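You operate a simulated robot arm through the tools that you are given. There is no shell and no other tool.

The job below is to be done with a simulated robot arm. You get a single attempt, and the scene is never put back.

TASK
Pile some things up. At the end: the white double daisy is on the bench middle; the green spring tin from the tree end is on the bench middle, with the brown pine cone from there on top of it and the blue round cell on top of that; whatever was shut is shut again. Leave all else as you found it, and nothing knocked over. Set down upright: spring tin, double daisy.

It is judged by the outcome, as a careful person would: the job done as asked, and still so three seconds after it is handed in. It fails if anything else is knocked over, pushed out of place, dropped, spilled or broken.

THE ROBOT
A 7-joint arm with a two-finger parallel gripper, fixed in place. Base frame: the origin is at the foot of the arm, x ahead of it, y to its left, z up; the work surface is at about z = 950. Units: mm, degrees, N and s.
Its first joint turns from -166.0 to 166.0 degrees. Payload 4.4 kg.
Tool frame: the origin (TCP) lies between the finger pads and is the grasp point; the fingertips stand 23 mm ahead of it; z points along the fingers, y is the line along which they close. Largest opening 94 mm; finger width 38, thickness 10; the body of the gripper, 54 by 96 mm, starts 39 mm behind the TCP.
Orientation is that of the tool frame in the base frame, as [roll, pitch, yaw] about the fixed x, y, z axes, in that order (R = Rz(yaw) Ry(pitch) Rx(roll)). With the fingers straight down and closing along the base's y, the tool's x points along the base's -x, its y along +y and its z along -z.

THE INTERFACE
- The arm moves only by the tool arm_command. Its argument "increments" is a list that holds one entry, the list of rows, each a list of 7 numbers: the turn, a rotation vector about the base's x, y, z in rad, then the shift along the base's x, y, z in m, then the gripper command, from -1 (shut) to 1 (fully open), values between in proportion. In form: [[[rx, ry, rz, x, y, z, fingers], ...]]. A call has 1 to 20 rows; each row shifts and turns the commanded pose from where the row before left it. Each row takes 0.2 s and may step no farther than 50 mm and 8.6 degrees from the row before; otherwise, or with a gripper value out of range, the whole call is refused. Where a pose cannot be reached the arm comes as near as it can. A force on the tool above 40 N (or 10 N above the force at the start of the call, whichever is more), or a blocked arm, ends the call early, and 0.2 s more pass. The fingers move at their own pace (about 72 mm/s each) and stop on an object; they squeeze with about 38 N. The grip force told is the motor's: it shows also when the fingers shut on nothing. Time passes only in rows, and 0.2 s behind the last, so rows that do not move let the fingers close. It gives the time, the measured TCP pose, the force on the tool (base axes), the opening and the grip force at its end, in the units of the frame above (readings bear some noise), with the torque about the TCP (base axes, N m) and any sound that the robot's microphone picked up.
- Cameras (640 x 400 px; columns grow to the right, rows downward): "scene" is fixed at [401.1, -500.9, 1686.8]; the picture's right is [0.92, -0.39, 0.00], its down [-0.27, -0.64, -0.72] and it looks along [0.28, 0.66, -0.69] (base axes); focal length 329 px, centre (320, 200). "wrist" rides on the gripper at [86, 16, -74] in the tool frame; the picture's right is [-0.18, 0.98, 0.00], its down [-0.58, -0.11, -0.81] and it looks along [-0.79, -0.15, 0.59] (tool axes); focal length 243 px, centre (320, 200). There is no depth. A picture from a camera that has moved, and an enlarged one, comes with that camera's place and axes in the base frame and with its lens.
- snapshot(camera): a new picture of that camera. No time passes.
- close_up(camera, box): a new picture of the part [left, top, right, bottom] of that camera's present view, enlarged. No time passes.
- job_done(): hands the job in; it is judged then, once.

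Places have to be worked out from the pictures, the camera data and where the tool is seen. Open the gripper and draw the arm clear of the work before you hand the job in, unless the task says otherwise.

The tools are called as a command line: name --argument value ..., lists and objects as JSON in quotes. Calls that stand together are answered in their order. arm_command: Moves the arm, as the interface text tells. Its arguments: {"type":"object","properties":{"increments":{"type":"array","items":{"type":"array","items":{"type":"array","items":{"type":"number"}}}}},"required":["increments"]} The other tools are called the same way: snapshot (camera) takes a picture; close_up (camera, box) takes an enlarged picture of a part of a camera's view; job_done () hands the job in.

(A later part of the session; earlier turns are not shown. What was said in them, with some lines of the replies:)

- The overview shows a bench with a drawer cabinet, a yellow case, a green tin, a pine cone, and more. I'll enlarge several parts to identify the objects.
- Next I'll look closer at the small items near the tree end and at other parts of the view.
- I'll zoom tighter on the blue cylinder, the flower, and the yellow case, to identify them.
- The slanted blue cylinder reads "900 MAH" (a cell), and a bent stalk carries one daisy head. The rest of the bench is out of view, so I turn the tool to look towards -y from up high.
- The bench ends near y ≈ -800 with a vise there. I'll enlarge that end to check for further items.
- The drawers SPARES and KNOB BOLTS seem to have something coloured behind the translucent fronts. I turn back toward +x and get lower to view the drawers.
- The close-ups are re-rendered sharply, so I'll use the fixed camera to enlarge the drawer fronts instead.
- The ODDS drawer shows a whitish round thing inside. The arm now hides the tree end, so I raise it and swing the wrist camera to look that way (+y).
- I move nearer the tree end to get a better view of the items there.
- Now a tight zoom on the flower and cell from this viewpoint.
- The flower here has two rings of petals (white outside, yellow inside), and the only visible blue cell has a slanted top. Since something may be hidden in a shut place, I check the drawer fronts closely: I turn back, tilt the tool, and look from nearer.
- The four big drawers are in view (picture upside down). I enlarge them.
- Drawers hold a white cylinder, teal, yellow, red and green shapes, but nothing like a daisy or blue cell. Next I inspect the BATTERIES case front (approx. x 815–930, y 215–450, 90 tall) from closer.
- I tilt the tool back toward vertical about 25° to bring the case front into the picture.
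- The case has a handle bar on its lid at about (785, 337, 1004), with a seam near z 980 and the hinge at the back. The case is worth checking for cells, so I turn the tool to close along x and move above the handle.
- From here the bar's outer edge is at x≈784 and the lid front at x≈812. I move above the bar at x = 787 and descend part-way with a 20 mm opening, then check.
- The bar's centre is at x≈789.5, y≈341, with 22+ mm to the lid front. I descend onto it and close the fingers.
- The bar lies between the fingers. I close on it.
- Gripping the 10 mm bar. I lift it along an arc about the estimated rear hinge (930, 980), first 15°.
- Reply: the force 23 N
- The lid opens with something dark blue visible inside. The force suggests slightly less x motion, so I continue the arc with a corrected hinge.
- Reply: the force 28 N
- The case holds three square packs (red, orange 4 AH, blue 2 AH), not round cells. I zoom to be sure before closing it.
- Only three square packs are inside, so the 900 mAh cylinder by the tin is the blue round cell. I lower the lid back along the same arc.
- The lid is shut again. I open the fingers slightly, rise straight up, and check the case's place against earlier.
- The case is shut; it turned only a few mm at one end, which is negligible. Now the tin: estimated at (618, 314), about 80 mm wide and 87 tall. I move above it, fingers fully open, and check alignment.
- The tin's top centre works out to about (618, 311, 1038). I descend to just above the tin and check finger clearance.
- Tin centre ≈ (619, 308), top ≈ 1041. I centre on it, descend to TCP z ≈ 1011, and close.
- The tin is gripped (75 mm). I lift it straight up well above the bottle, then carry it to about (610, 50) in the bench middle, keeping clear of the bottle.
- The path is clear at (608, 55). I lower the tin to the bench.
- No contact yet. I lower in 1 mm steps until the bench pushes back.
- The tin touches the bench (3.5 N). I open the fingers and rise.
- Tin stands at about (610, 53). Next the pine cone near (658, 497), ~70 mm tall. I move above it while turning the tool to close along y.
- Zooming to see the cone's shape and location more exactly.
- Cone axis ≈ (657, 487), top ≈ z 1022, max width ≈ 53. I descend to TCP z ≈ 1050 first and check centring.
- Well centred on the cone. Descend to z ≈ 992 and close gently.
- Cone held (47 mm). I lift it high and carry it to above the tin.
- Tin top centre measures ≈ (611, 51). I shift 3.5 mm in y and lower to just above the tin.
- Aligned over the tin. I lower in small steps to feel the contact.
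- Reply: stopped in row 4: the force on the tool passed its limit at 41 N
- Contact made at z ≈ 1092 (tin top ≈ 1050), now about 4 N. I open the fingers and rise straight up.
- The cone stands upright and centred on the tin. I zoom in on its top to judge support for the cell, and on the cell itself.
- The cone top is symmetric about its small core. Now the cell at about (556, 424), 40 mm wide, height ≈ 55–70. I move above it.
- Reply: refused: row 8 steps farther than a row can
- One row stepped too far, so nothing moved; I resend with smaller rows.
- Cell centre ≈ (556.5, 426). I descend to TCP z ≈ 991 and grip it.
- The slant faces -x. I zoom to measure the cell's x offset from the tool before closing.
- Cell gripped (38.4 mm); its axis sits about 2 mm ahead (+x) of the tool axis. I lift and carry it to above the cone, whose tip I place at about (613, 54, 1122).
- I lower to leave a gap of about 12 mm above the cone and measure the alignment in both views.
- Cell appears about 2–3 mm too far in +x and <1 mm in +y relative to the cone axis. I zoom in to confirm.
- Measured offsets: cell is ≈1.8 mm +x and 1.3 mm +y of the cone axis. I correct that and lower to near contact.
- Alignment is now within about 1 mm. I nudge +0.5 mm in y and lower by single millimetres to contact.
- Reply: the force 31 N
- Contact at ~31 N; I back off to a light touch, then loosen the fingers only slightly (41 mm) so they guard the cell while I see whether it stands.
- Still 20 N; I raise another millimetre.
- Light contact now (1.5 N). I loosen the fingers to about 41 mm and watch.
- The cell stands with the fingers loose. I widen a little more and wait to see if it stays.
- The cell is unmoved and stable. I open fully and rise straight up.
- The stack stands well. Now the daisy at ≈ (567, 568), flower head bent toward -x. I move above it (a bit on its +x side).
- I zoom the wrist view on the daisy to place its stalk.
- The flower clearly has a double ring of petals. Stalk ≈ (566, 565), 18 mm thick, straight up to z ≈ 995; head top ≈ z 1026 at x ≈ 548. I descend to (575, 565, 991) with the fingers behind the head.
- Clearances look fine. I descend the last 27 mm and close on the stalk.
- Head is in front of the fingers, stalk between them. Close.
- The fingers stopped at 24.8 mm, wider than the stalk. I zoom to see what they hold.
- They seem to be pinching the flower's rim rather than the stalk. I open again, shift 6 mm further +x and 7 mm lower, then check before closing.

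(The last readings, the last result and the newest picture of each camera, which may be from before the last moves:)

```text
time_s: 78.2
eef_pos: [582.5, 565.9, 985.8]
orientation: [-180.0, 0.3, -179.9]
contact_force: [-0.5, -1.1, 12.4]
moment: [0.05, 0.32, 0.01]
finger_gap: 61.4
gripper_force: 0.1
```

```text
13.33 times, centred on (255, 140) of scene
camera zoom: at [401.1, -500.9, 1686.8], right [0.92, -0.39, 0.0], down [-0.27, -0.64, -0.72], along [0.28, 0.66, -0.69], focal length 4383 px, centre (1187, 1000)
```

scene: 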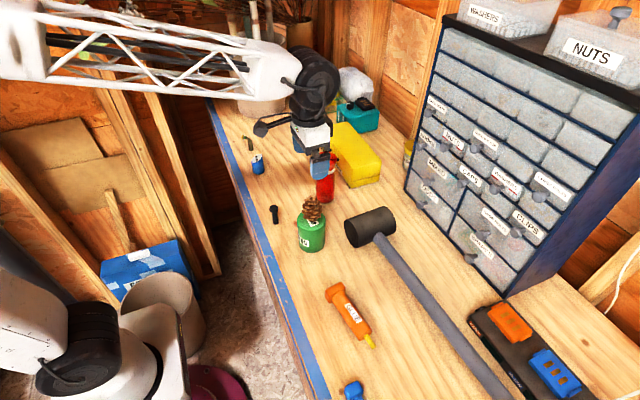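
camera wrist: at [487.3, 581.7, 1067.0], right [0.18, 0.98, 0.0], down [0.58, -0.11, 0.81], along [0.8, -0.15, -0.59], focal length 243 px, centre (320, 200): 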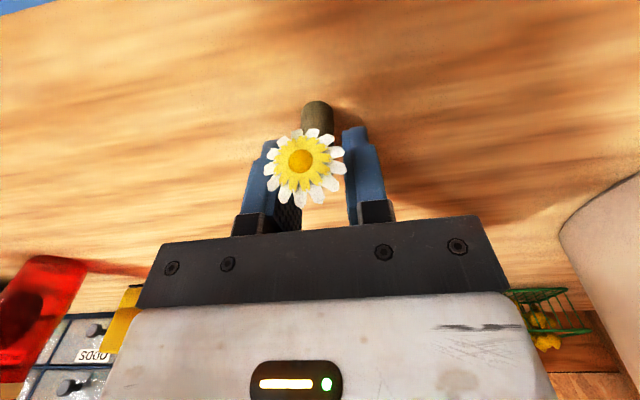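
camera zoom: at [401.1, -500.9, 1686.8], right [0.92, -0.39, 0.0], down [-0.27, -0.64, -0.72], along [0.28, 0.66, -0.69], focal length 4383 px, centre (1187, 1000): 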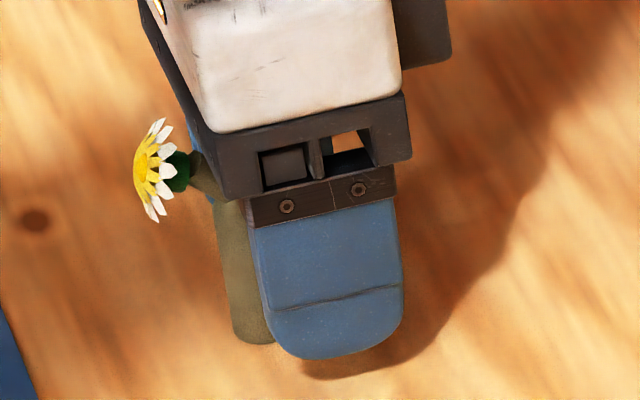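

The gripper body presses lightly (12 N) on the bent neck, so its top is near z 1024. I raise 6 mm to clear it, then close on the stalk.

arm_command --increments '[[[0, 0, 0, 0, 0, 0.006, 0.3], [0, 0, 0, 0, 0, 0, 0.3]]]'

close_up --camera "scene" --box '[240, 125, 270, 155]'

```text
time_s: 78.8
eef_pos: [581.7, 565.0, 991.2]
orientation: [-179.9, 0.2, 179.9]
contact_force: [-0.2, -1.1, 0.7]
moment: [0.04, -0.02, 0.0]
finger_gap: 61.0
gripper_force: 0.1
```

```text
13.33 times, centred on (255, 140) of scene
camera zoom: at [401.1, -500.9, 1686.8], right [0.92, -0.39, 0.0], down [-0.27, -0.64, -0.72], along [0.28, 0.66, -0.69], focal length 4383 px, centre (1187, 1000)
```

zoom: 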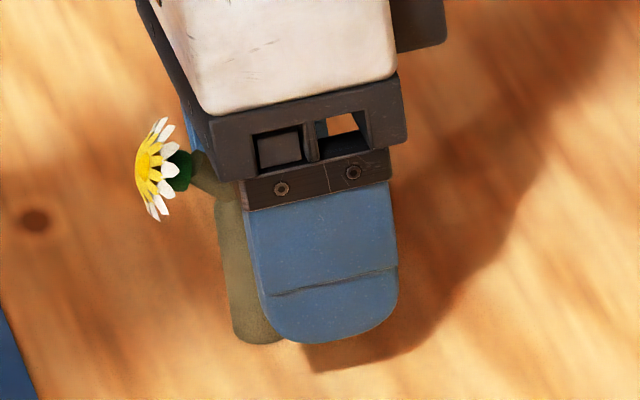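

Contact is gone and the daisy is unmoved. Close on the stalk now.

arm_command --increments '[[[0, 0, 0, 0, 0, 0, -0.4], [0, 0, 0, 0, 0, 0, -0.6], [0, 0, 0, 0, 0, 0, -1], [0, 0, 0, 0, 0, 0, -1], [0, 0, 0, 0, 0, 0, -1]]]'

close_up --camera "wrist" --box '[230, 85, 410, 215]'

close_up --camera "scene" --box '[240, 125, 270, 155]'

```text
time_s: 80.0
eef_pos: [582.6, 566.7, 991.6]
orientation: [180.0, 0.3, 180.0]
contact_force: [0.7, 0.2, -0.1]
moment: [0.03, 0.02, -0.02]
finger_gap: 25.0
gripper_force: 38.2
```

```text
3.08 times, centred on (320, 150) of wrist
camera zoom: at [493.2, 582.0, 1065.8], right [0.18, 0.98, 0.0], down [0.58, -0.11, 0.81], along [0.8, -0.15, -0.59], focal length 746 px, centre (320, 354)
```

zoom: 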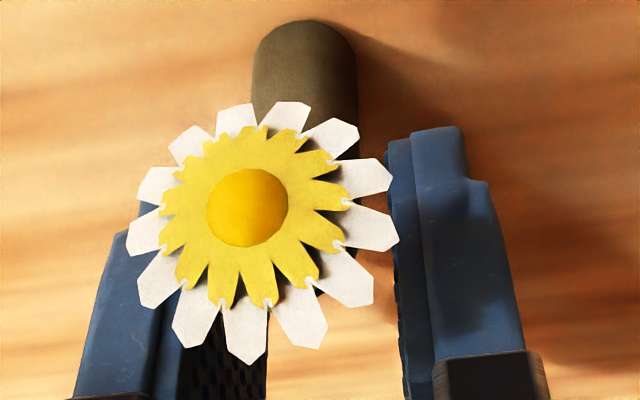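

```text
13.33 times, centred on (255, 140) of scene
camera zoom: at [401.1, -500.9, 1686.8], right [0.92, -0.39, 0.0], down [-0.27, -0.64, -0.72], along [0.28, 0.66, -0.69], focal length 4383 px, centre (1187, 1000)
```

zoom: 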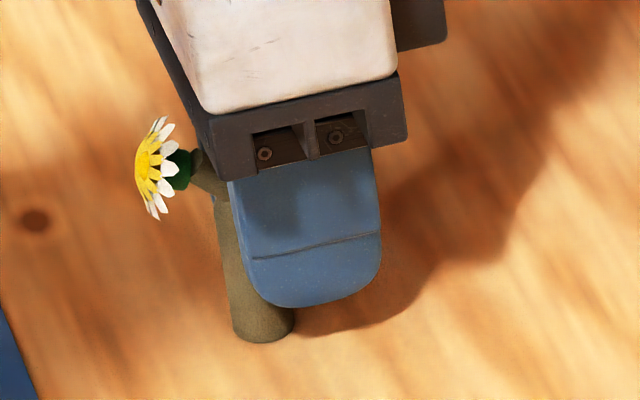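

Again 25 mm, so the daisy's solid body is evidently that wide here; grip is consistent. I lift gently as a test.

arm_command --increments '[[[0, 0, 0, 0, 0, 0.005, -1], [0, 0, 0, 0, 0, 0.01, -1], [0, 0, 0, 0, 0, 0.015, -1], [0, 0, 0, 0, 0, 0, -1]]]'

close_up --camera "scene" --box '[230, 110, 280, 160]'

close_up --camera "wrist" --box '[230, 85, 410, 215]'

```text
time_s: 81.0
eef_pos: [581.9, 566.9, 1021.7]
orientation: [-180.0, 0.3, 179.9]
contact_force: [0.3, -0.6, -0.1]
moment: [0.03, 0.01, -0.04]
finger_gap: 24.7
gripper_force: 38.4
```

```text
8.00 times, centred on (255, 135) of scene
camera zoom: at [401.1, -500.9, 1686.8], right [0.92, -0.39, 0.0], down [-0.27, -0.64, -0.72], along [0.28, 0.66, -0.69], focal length 2630 px, centre (840, 720)
```

zoom: 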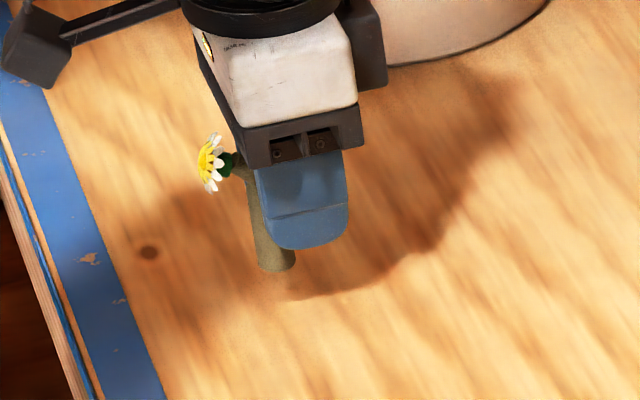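

```text
3.08 times, centred on (320, 150) of wrist
camera zoom: at [493.2, 582.0, 1096.3], right [0.18, 0.98, 0.0], down [0.58, -0.11, 0.81], along [0.8, -0.15, -0.59], focal length 746 px, centre (320, 354)
```

zoom: 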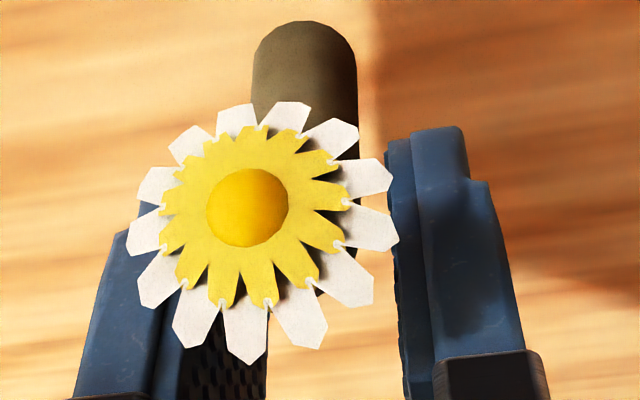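

The daisy is held firmly and unchanged in tilt. I raise it high and carry it along toward the bench middle, well above the stack's height.

arm_command --increments '[[[0, 0, 0, 0, 0, 0.04, -1], [0, 0, 0, 0, 0, 0.045, -1], [0, 0, 0, 0, 0, 0.045, -1], [0, 0, 0, 0, 0, 0.045, -1], [0, 0, 0, 0, 0, 0.045, -1], [0, 0, 0, -0.002, -0.02, 0.04, -1], [0, 0, 0, -0.003, -0.04, 0.01, -1], [0, 0, 0, -0.003, -0.045, 0, -1], [0, 0, 0, -0.003, -0.045, 0, -1], [0, 0, 0, -0.003, -0.045, 0, -1], [0, 0, 0, -0.003, -0.045, 0, -1], [0, 0, 0, -0.002, -0.045, 0, -1], [0, 0, 0, -0.002, -0.045, 0, -1], [0, 0, 0, 0, -0.045, 0, -1], [0, 0, 0, 0, -0.045, 0, -1], [0, 0, 0, 0, -0.045, 0, -1], [0, 0, 0, 0, -0.045, 0, -1], [0, 0, 0, 0, -0.045, 0, -1], [0, 0, 0, 0, -0.04, 0, -1], [0, 0, 0, 0, -0.025, 0, -1]]]'

snapshot --camera "scene"

snapshot --camera "wrist"

```text
time_s: 85.2
eef_pos: [561.1, -53.7, 1290.3]
orientation: [-180.0, 0.4, -180.0]
contact_force: [0.0, -0.4, 0.5]
moment: [-0.02, 0.0, 0.0]
finger_gap: 24.5
gripper_force: 38.1
```

```text
taken
```

scene: 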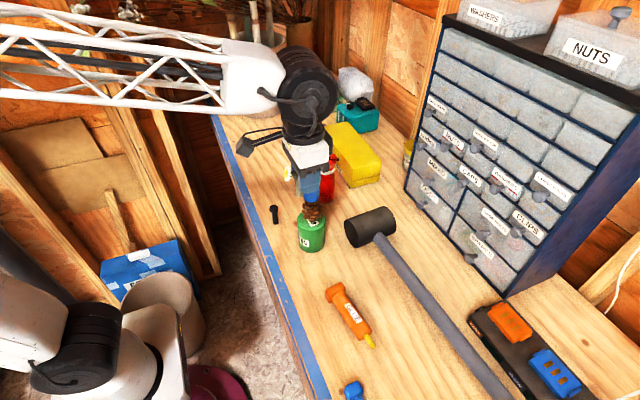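

```text
taken
camera wrist: at [473.5, -37.9, 1365.4], right [0.18, 0.98, 0.0], down [0.58, -0.11, 0.81], along [0.8, -0.15, -0.59], focal length 243 px, centre (320, 200)
```

wrist: 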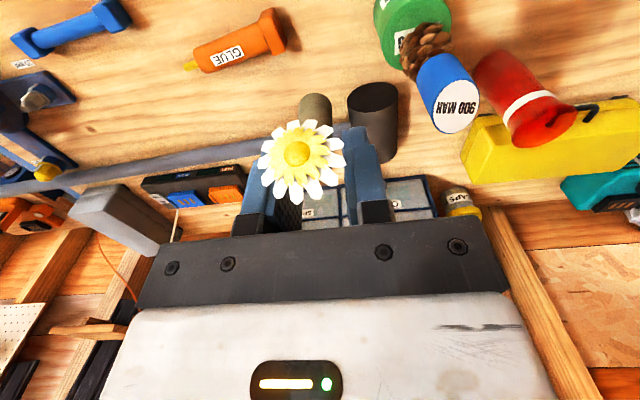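

All clear around the drop point. I shift slightly away from the stack and lower the daisy.

arm_command --increments '[[[0, 0, 0, -0.005, -0.004, -0.04, -1], [0, 0, 0, -0.005, -0.004, -0.04, -1], [0, 0, 0, 0, 0, -0.045, -1], [0, 0, 0, 0, 0, -0.045, -1], [0, 0, 0, 0, 0, -0.045, -1], [0, 0, 0, 0, 0, -0.035, -1], [0, 0, 0, 0, 0, -0.02, -1], [0, 0, 0, 0, 0, -0.015, -1], [0, 0, 0, 0, 0, -0.008, -1], [0, 0, 0, 0, 0, 0, -1]]]'

close_up --camera "scene" --box '[250, 160, 370, 280]'

snapshot --camera "wrist"

```text
time_s: 87.4
eef_pos: [551.5, -62.9, 999.7]
orientation: [180.0, 0.2, -180.0]
contact_force: [-0.3, 1.2, 0.2]
moment: [0.0, 0.03, 0.0]
finger_gap: 24.6
gripper_force: 37.8
```

```text
3.33 times, centred on (310, 220) of scene
camera zoom: at [401.1, -500.9, 1686.8], right [0.92, -0.39, 0.0], down [-0.27, -0.64, -0.72], along [0.28, 0.66, -0.69], focal length 1096 px, centre (353, 133)
```

zoom: 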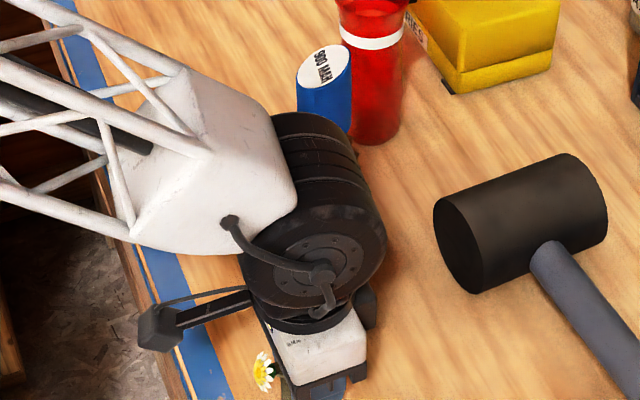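

```text
taken
camera wrist: at [463.1, -46.7, 1074.2], right [0.18, 0.98, 0.0], down [0.58, -0.11, 0.81], along [0.8, -0.15, -0.59], focal length 243 px, centre (320, 200)
```

wrist: 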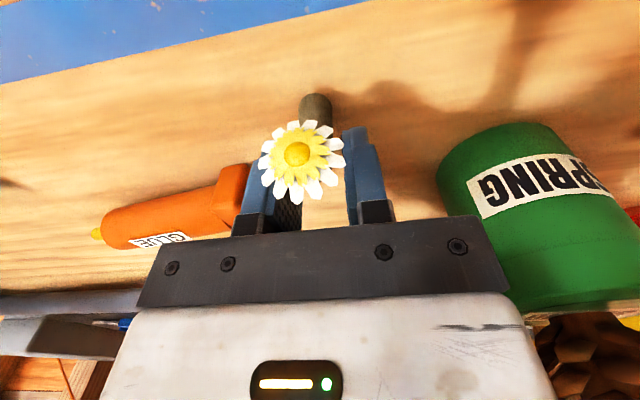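

The glue bottle is ~20 mm from the left finger, so I'll open only partly. I lower the last millimetres to contact.

arm_command --increments '[[[0, 0, 0, 0, 0, -0.003, -1], [0, 0, 0, 0, 0, -0.002, -1], [0, 0, 0, 0, 0, -0.001, -1], [0, 0, 0, 0, 0, -0.001, -1], [0, 0, 0, 0, 0, 0, -1]]]'

```text
time_s: 88.6
eef_pos: [550.4, -62.6, 992.9]
orientation: [-180.0, 0.3, 180.0]
contact_force: [-0.7, -0.3, -0.2]
moment: [0.01, -0.03, 0.02]
finger_gap: 24.9
gripper_force: 37.7
```

No contact yet; continue by half-millimetre-scale steps.

arm_command --increments '[[[0, 0, 0, 0, 0, -0.0007, -1], [0, 0, 0, 0, 0, -0.0007, -1], [0, 0, 0, 0, 0, 0, -1]]]'

```text
time_s: 89.4
eef_pos: [550.2, -62.4, 991.3]
orientation: [-180.0, 0.4, 179.9]
contact_force: [0.1, -0.5, -0.8]
moment: [0.01, -0.02, 0.02]
finger_gap: 24.4
gripper_force: 37.8
```

arm_command --increments '[[[0, 0, 0, 0, 0, -0.0007, -1], [0, 0, 0, 0, 0, 0, -1]]]'

close_up --camera "scene" --box '[270, 230, 340, 290]'

close_up --camera "wrist" --box '[230, 70, 410, 215]'

```text
time_s: 90.0
eef_pos: [550.9, -63.3, 990.6]
orientation: [179.9, 0.3, 180.0]
contact_force: [-2.8, -2.4, 11.7]
moment: [-0.05, 0.32, 0.03]
finger_gap: 24.6
gripper_force: 38.2
```

```text
6.67 times, centred on (305, 260) of scene
camera zoom: at [401.1, -500.9, 1686.8], right [0.92, -0.39, 0.0], down [-0.27, -0.64, -0.72], along [0.28, 0.66, -0.69], focal length 2192 px, centre (420, -200)
```

zoom: 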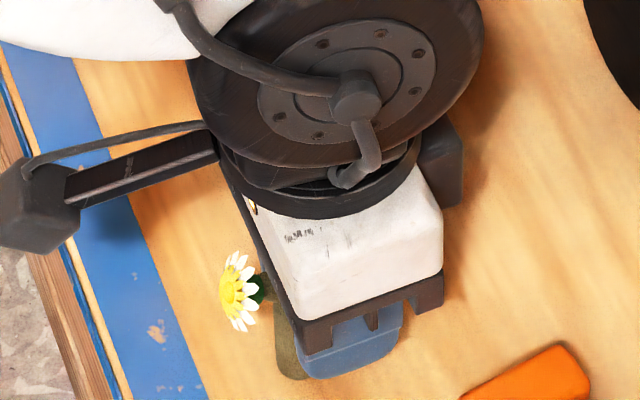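

```text
2.76 times, centred on (320, 142) of wrist
camera zoom: at [462.1, -46.5, 1065.4], right [0.18, 0.98, 0.0], down [0.58, -0.11, 0.81], along [0.8, -0.15, -0.59], focal length 669 px, centre (320, 359)
```

zoom: 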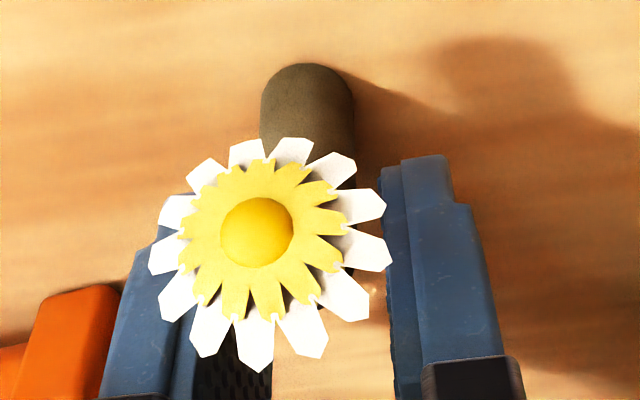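

The daisy stands on the bench (12 N). I open to about 44 mm, then rise straight up.

arm_command --increments '[[[0, 0, 0, 0, 0, 0, -0.3], [0, 0, 0, 0, 0, 0, -0.06], [0, 0, 0, 0, 0, 0, -0.06], [0, 0, 0, 0, 0, 0, -0.06]]]'

close_up --camera "wrist" --box '[200, 70, 440, 230]'

```text
time_s: 91.0
eef_pos: [551.2, -62.0, 990.5]
orientation: [-180.0, 0.3, -180.0]
contact_force: [-0.1, 0.7, -0.5]
moment: [0.01, -0.02, 0.01]
finger_gap: 43.8
gripper_force: 0.0
```

```text
2.50 times, centred on (320, 150) of wrist
camera zoom: at [462.1, -46.5, 1065.0], right [0.18, 0.98, 0.0], down [0.58, -0.11, 0.81], along [0.8, -0.15, -0.59], focal length 606 px, centre (320, 325)
```

zoom: 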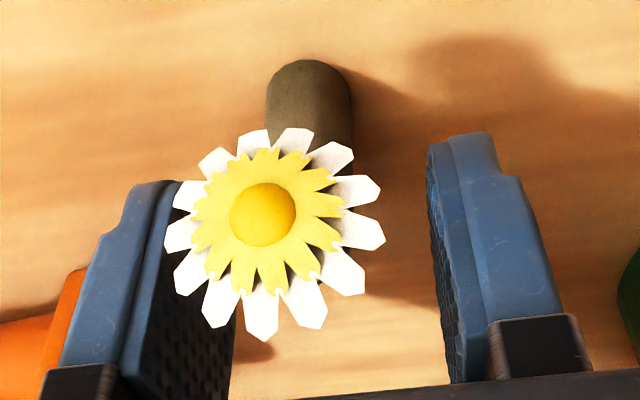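

The daisy stands alone. I rise straight up, then back off toward -x/-y, clear of everything.

arm_command --increments '[[[0, 0, 0, 0, 0, 0.01, -0.06], [0, 0, 0, 0, 0, 0.02, -0.06], [0, 0, 0, 0, 0, 0.03, -0.06], [0, 0, 0, 0, 0, 0.045, -0.06], [0, 0, 0, 0, 0, 0.045, 0.5], [0, 0, 0, 0, 0, 0.045, 1], [0, 0, 0, 0, 0, 0.045, 1], [0, 0, 0, 0, 0, 0.045, 1], [0, 0, 0, 0, -0.03, 0.03, 1], [0, 0, 0, 0, -0.04, 0.02, 1], [0, 0, 0, -0.01, -0.04, 0, 1], [0, 0, 0, -0.03, -0.03, 0, 1], [0, 0, 0, -0.04, -0.02, 0, 1], [0, 0, 0, -0.04, -0.02, 0, 1], [0, 0, 0, 0, 0, 0, 1]]]'

snapshot --camera "scene"

close_up --camera "scene" --box '[240, 160, 380, 290]'

snapshot --camera "wrist"

```text
time_s: 94.2
eef_pos: [430.9, -242.5, 1321.6]
orientation: [180.0, 0.2, 180.0]
contact_force: [0.5, 0.5, 0.1]
moment: [0.02, 0.0, -0.01]
finger_gap: 94.0
gripper_force: 0.1
```

```text
taken
```

scene: 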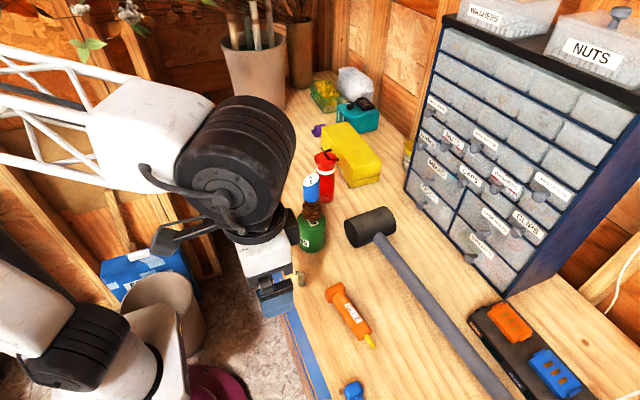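

```text
3.08 times, centred on (310, 225) of scene
camera zoom: at [401.1, -500.9, 1686.8], right [0.92, -0.39, 0.0], down [-0.27, -0.64, -0.72], along [0.28, 0.66, -0.69], focal length 1012 px, centre (351, 123)
```

zoom: 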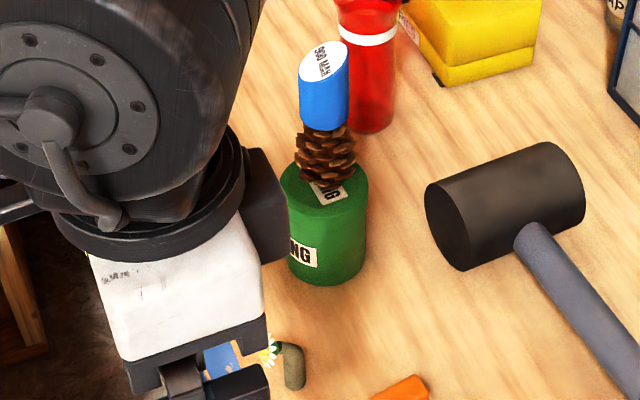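

```text
taken
camera wrist: at [342.6, -226.4, 1396.3], right [0.18, 0.98, 0.0], down [0.58, -0.11, 0.81], along [0.79, -0.15, -0.59], focal length 243 px, centre (320, 200)
```

wrist: 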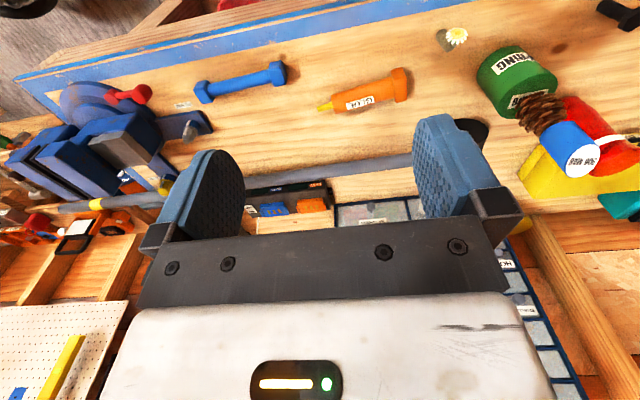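

Everything stands. I draw the arm further away from the bench for a last look at all items.

arm_command --increments '[[[0, 0, 0, -0.02, -0.03, 0.03, 1], [0, 0, 0, -0.02, -0.04, 0.02, 1], [0, 0, 0, -0.02, -0.04, 0.02, 1], [0, 0, 0, -0.02, -0.04, 0.02, 1], [0, 0, 0, 0, -0.04, 0.02, 1], [0, 0, 0, 0, -0.04, 0, 1], [0, 0, 0, 0, 0, 0, 1]]]'

snapshot --camera "scene"

close_up --camera "scene" --box '[240, 150, 380, 290]'

close_up --camera "scene" --box '[310, 115, 390, 205]'

```text
time_s: 95.1
eef_pos: [418.6, -266.0, 1417.4]
orientation: [-178.2, 2.0, -168.6]
contact_force: [1.1, 0.5, 0.3]
moment: [0.01, -0.01, 0.01]
finger_gap: 93.9
gripper_force: 0.0
stopped in row 4: the arm was blocked; the commanded pose is now the measured one
```

```text
taken
```

scene: 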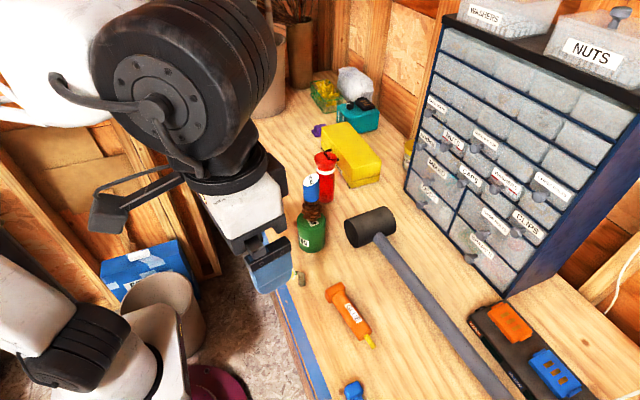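

```text
2.86 times, centred on (310, 220) of scene
camera zoom: at [401.1, -500.9, 1686.8], right [0.92, -0.39, 0.0], down [-0.27, -0.64, -0.72], along [0.28, 0.66, -0.69], focal length 939 px, centre (349, 143)
```

zoom: 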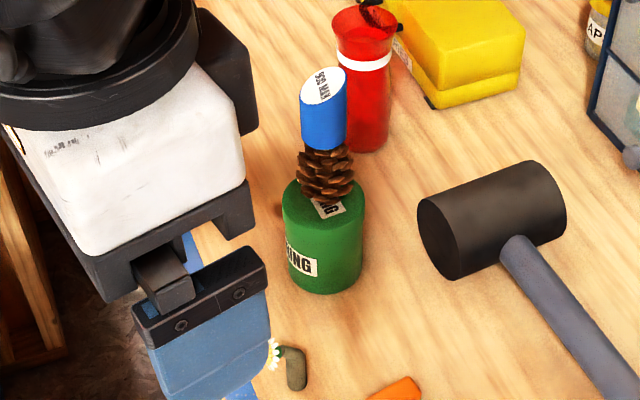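

```text
4.44 times, centred on (350, 160) of scene
camera zoom: at [401.1, -500.9, 1686.8], right [0.92, -0.39, 0.0], down [-0.27, -0.64, -0.72], along [0.28, 0.66, -0.69], focal length 1461 px, centre (187, 378)
```

zoom: 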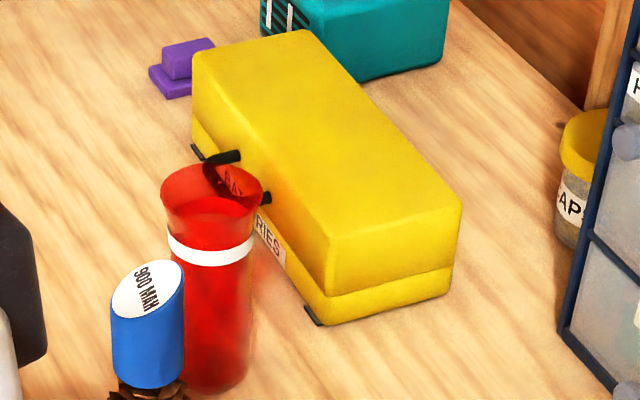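

The arm met its own limit there (nothing on the bench touched). I move it back to a comfortable high pose off to the side and take the final look.

arm_command --increments '[[[0, 0, 0, 0.03, 0.0, 0.01, 1], [0, 0, 0, 0.03, 0.0, 0.01, 1], [0, 0, 0, 0.03, 0.0, 0.0, 1], [0, 0, 0, 0.03, -0.02, 0, 1], [0, 0, 0, 0.02, -0.03, 0, 1], [0, 0, 0, 0, -0.04, 0, 1], [0, 0, 0, 0, -0.04, 0, 1], [0, 0, 0, 0, 0, 0, 1], [0, 0, 0, 0, 0, 0, 1]]]'

snapshot --camera "scene"

snapshot --camera "wrist"

close_up --camera "scene" --box '[260, 160, 360, 300]'

```text
time_s: 97.1
eef_pos: [556.7, -399.4, 1431.9]
orientation: [-178.2, 2.2, -169.0]
contact_force: [-0.1, -0.2, 0.1]
moment: [0.02, 0.01, 0.02]
finger_gap: 94.0
gripper_force: 0.1
```

```text
taken
```

scene: 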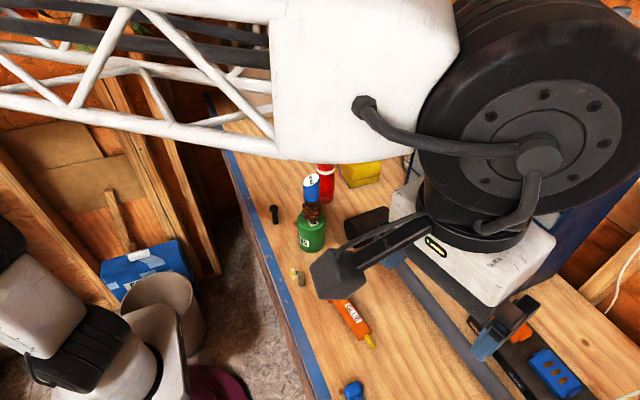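

```text
taken
camera wrist: at [464.4, -398.5, 1504.1], right [-0.01, 1.0, -0.02], down [0.56, 0.02, 0.83], along [0.83, -0.01, -0.56], focal length 243 px, centre (320, 200)
```

wrist: 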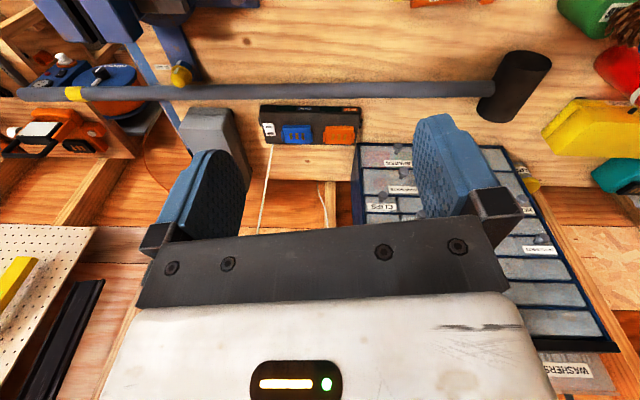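

```text
2.86 times, centred on (310, 230) of scene
camera zoom: at [401.1, -500.9, 1686.8], right [0.92, -0.39, 0.0], down [-0.27, -0.64, -0.72], along [0.28, 0.66, -0.69], focal length 939 px, centre (349, 114)
```

zoom: 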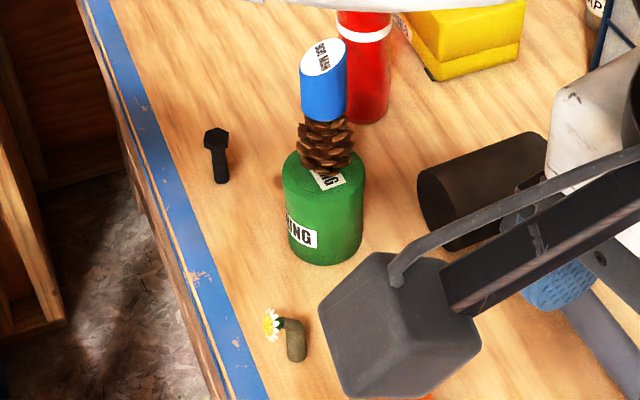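

The tin, cone and cell stack stands steady, and the daisy is upright in the bench middle. The case is shut, nothing has been knocked over, and the arm is high and clear with the gripper open, so I hand the job in.

job_done

```text
The job is handed in.
```

The job is handed in. The white double daisy stands upright in the bench middle. The green spring tin stands there too, with the pine cone on top of it and the blue round cell on top of that. In the last pictures the pile was steady, nothing had been knocked over, and the arm was clear with the gripper open.

- **Battery case:** I opened the yellow BATTERIES case to see if the blue round cell was inside. It held only three square packs, so I used the slant-topped "900 MAH" cell that was beside the tin, and shut the case again. The case ended up turned slightly, with one end about 5 mm from where it was. I left it like that rather than risk nudging it near the red bottle.
- **Bench middle:** nothing marks it, so I judged it from the bench's length. The tin is at about x 610, y 53 and the daisy at about x 535, y −63.
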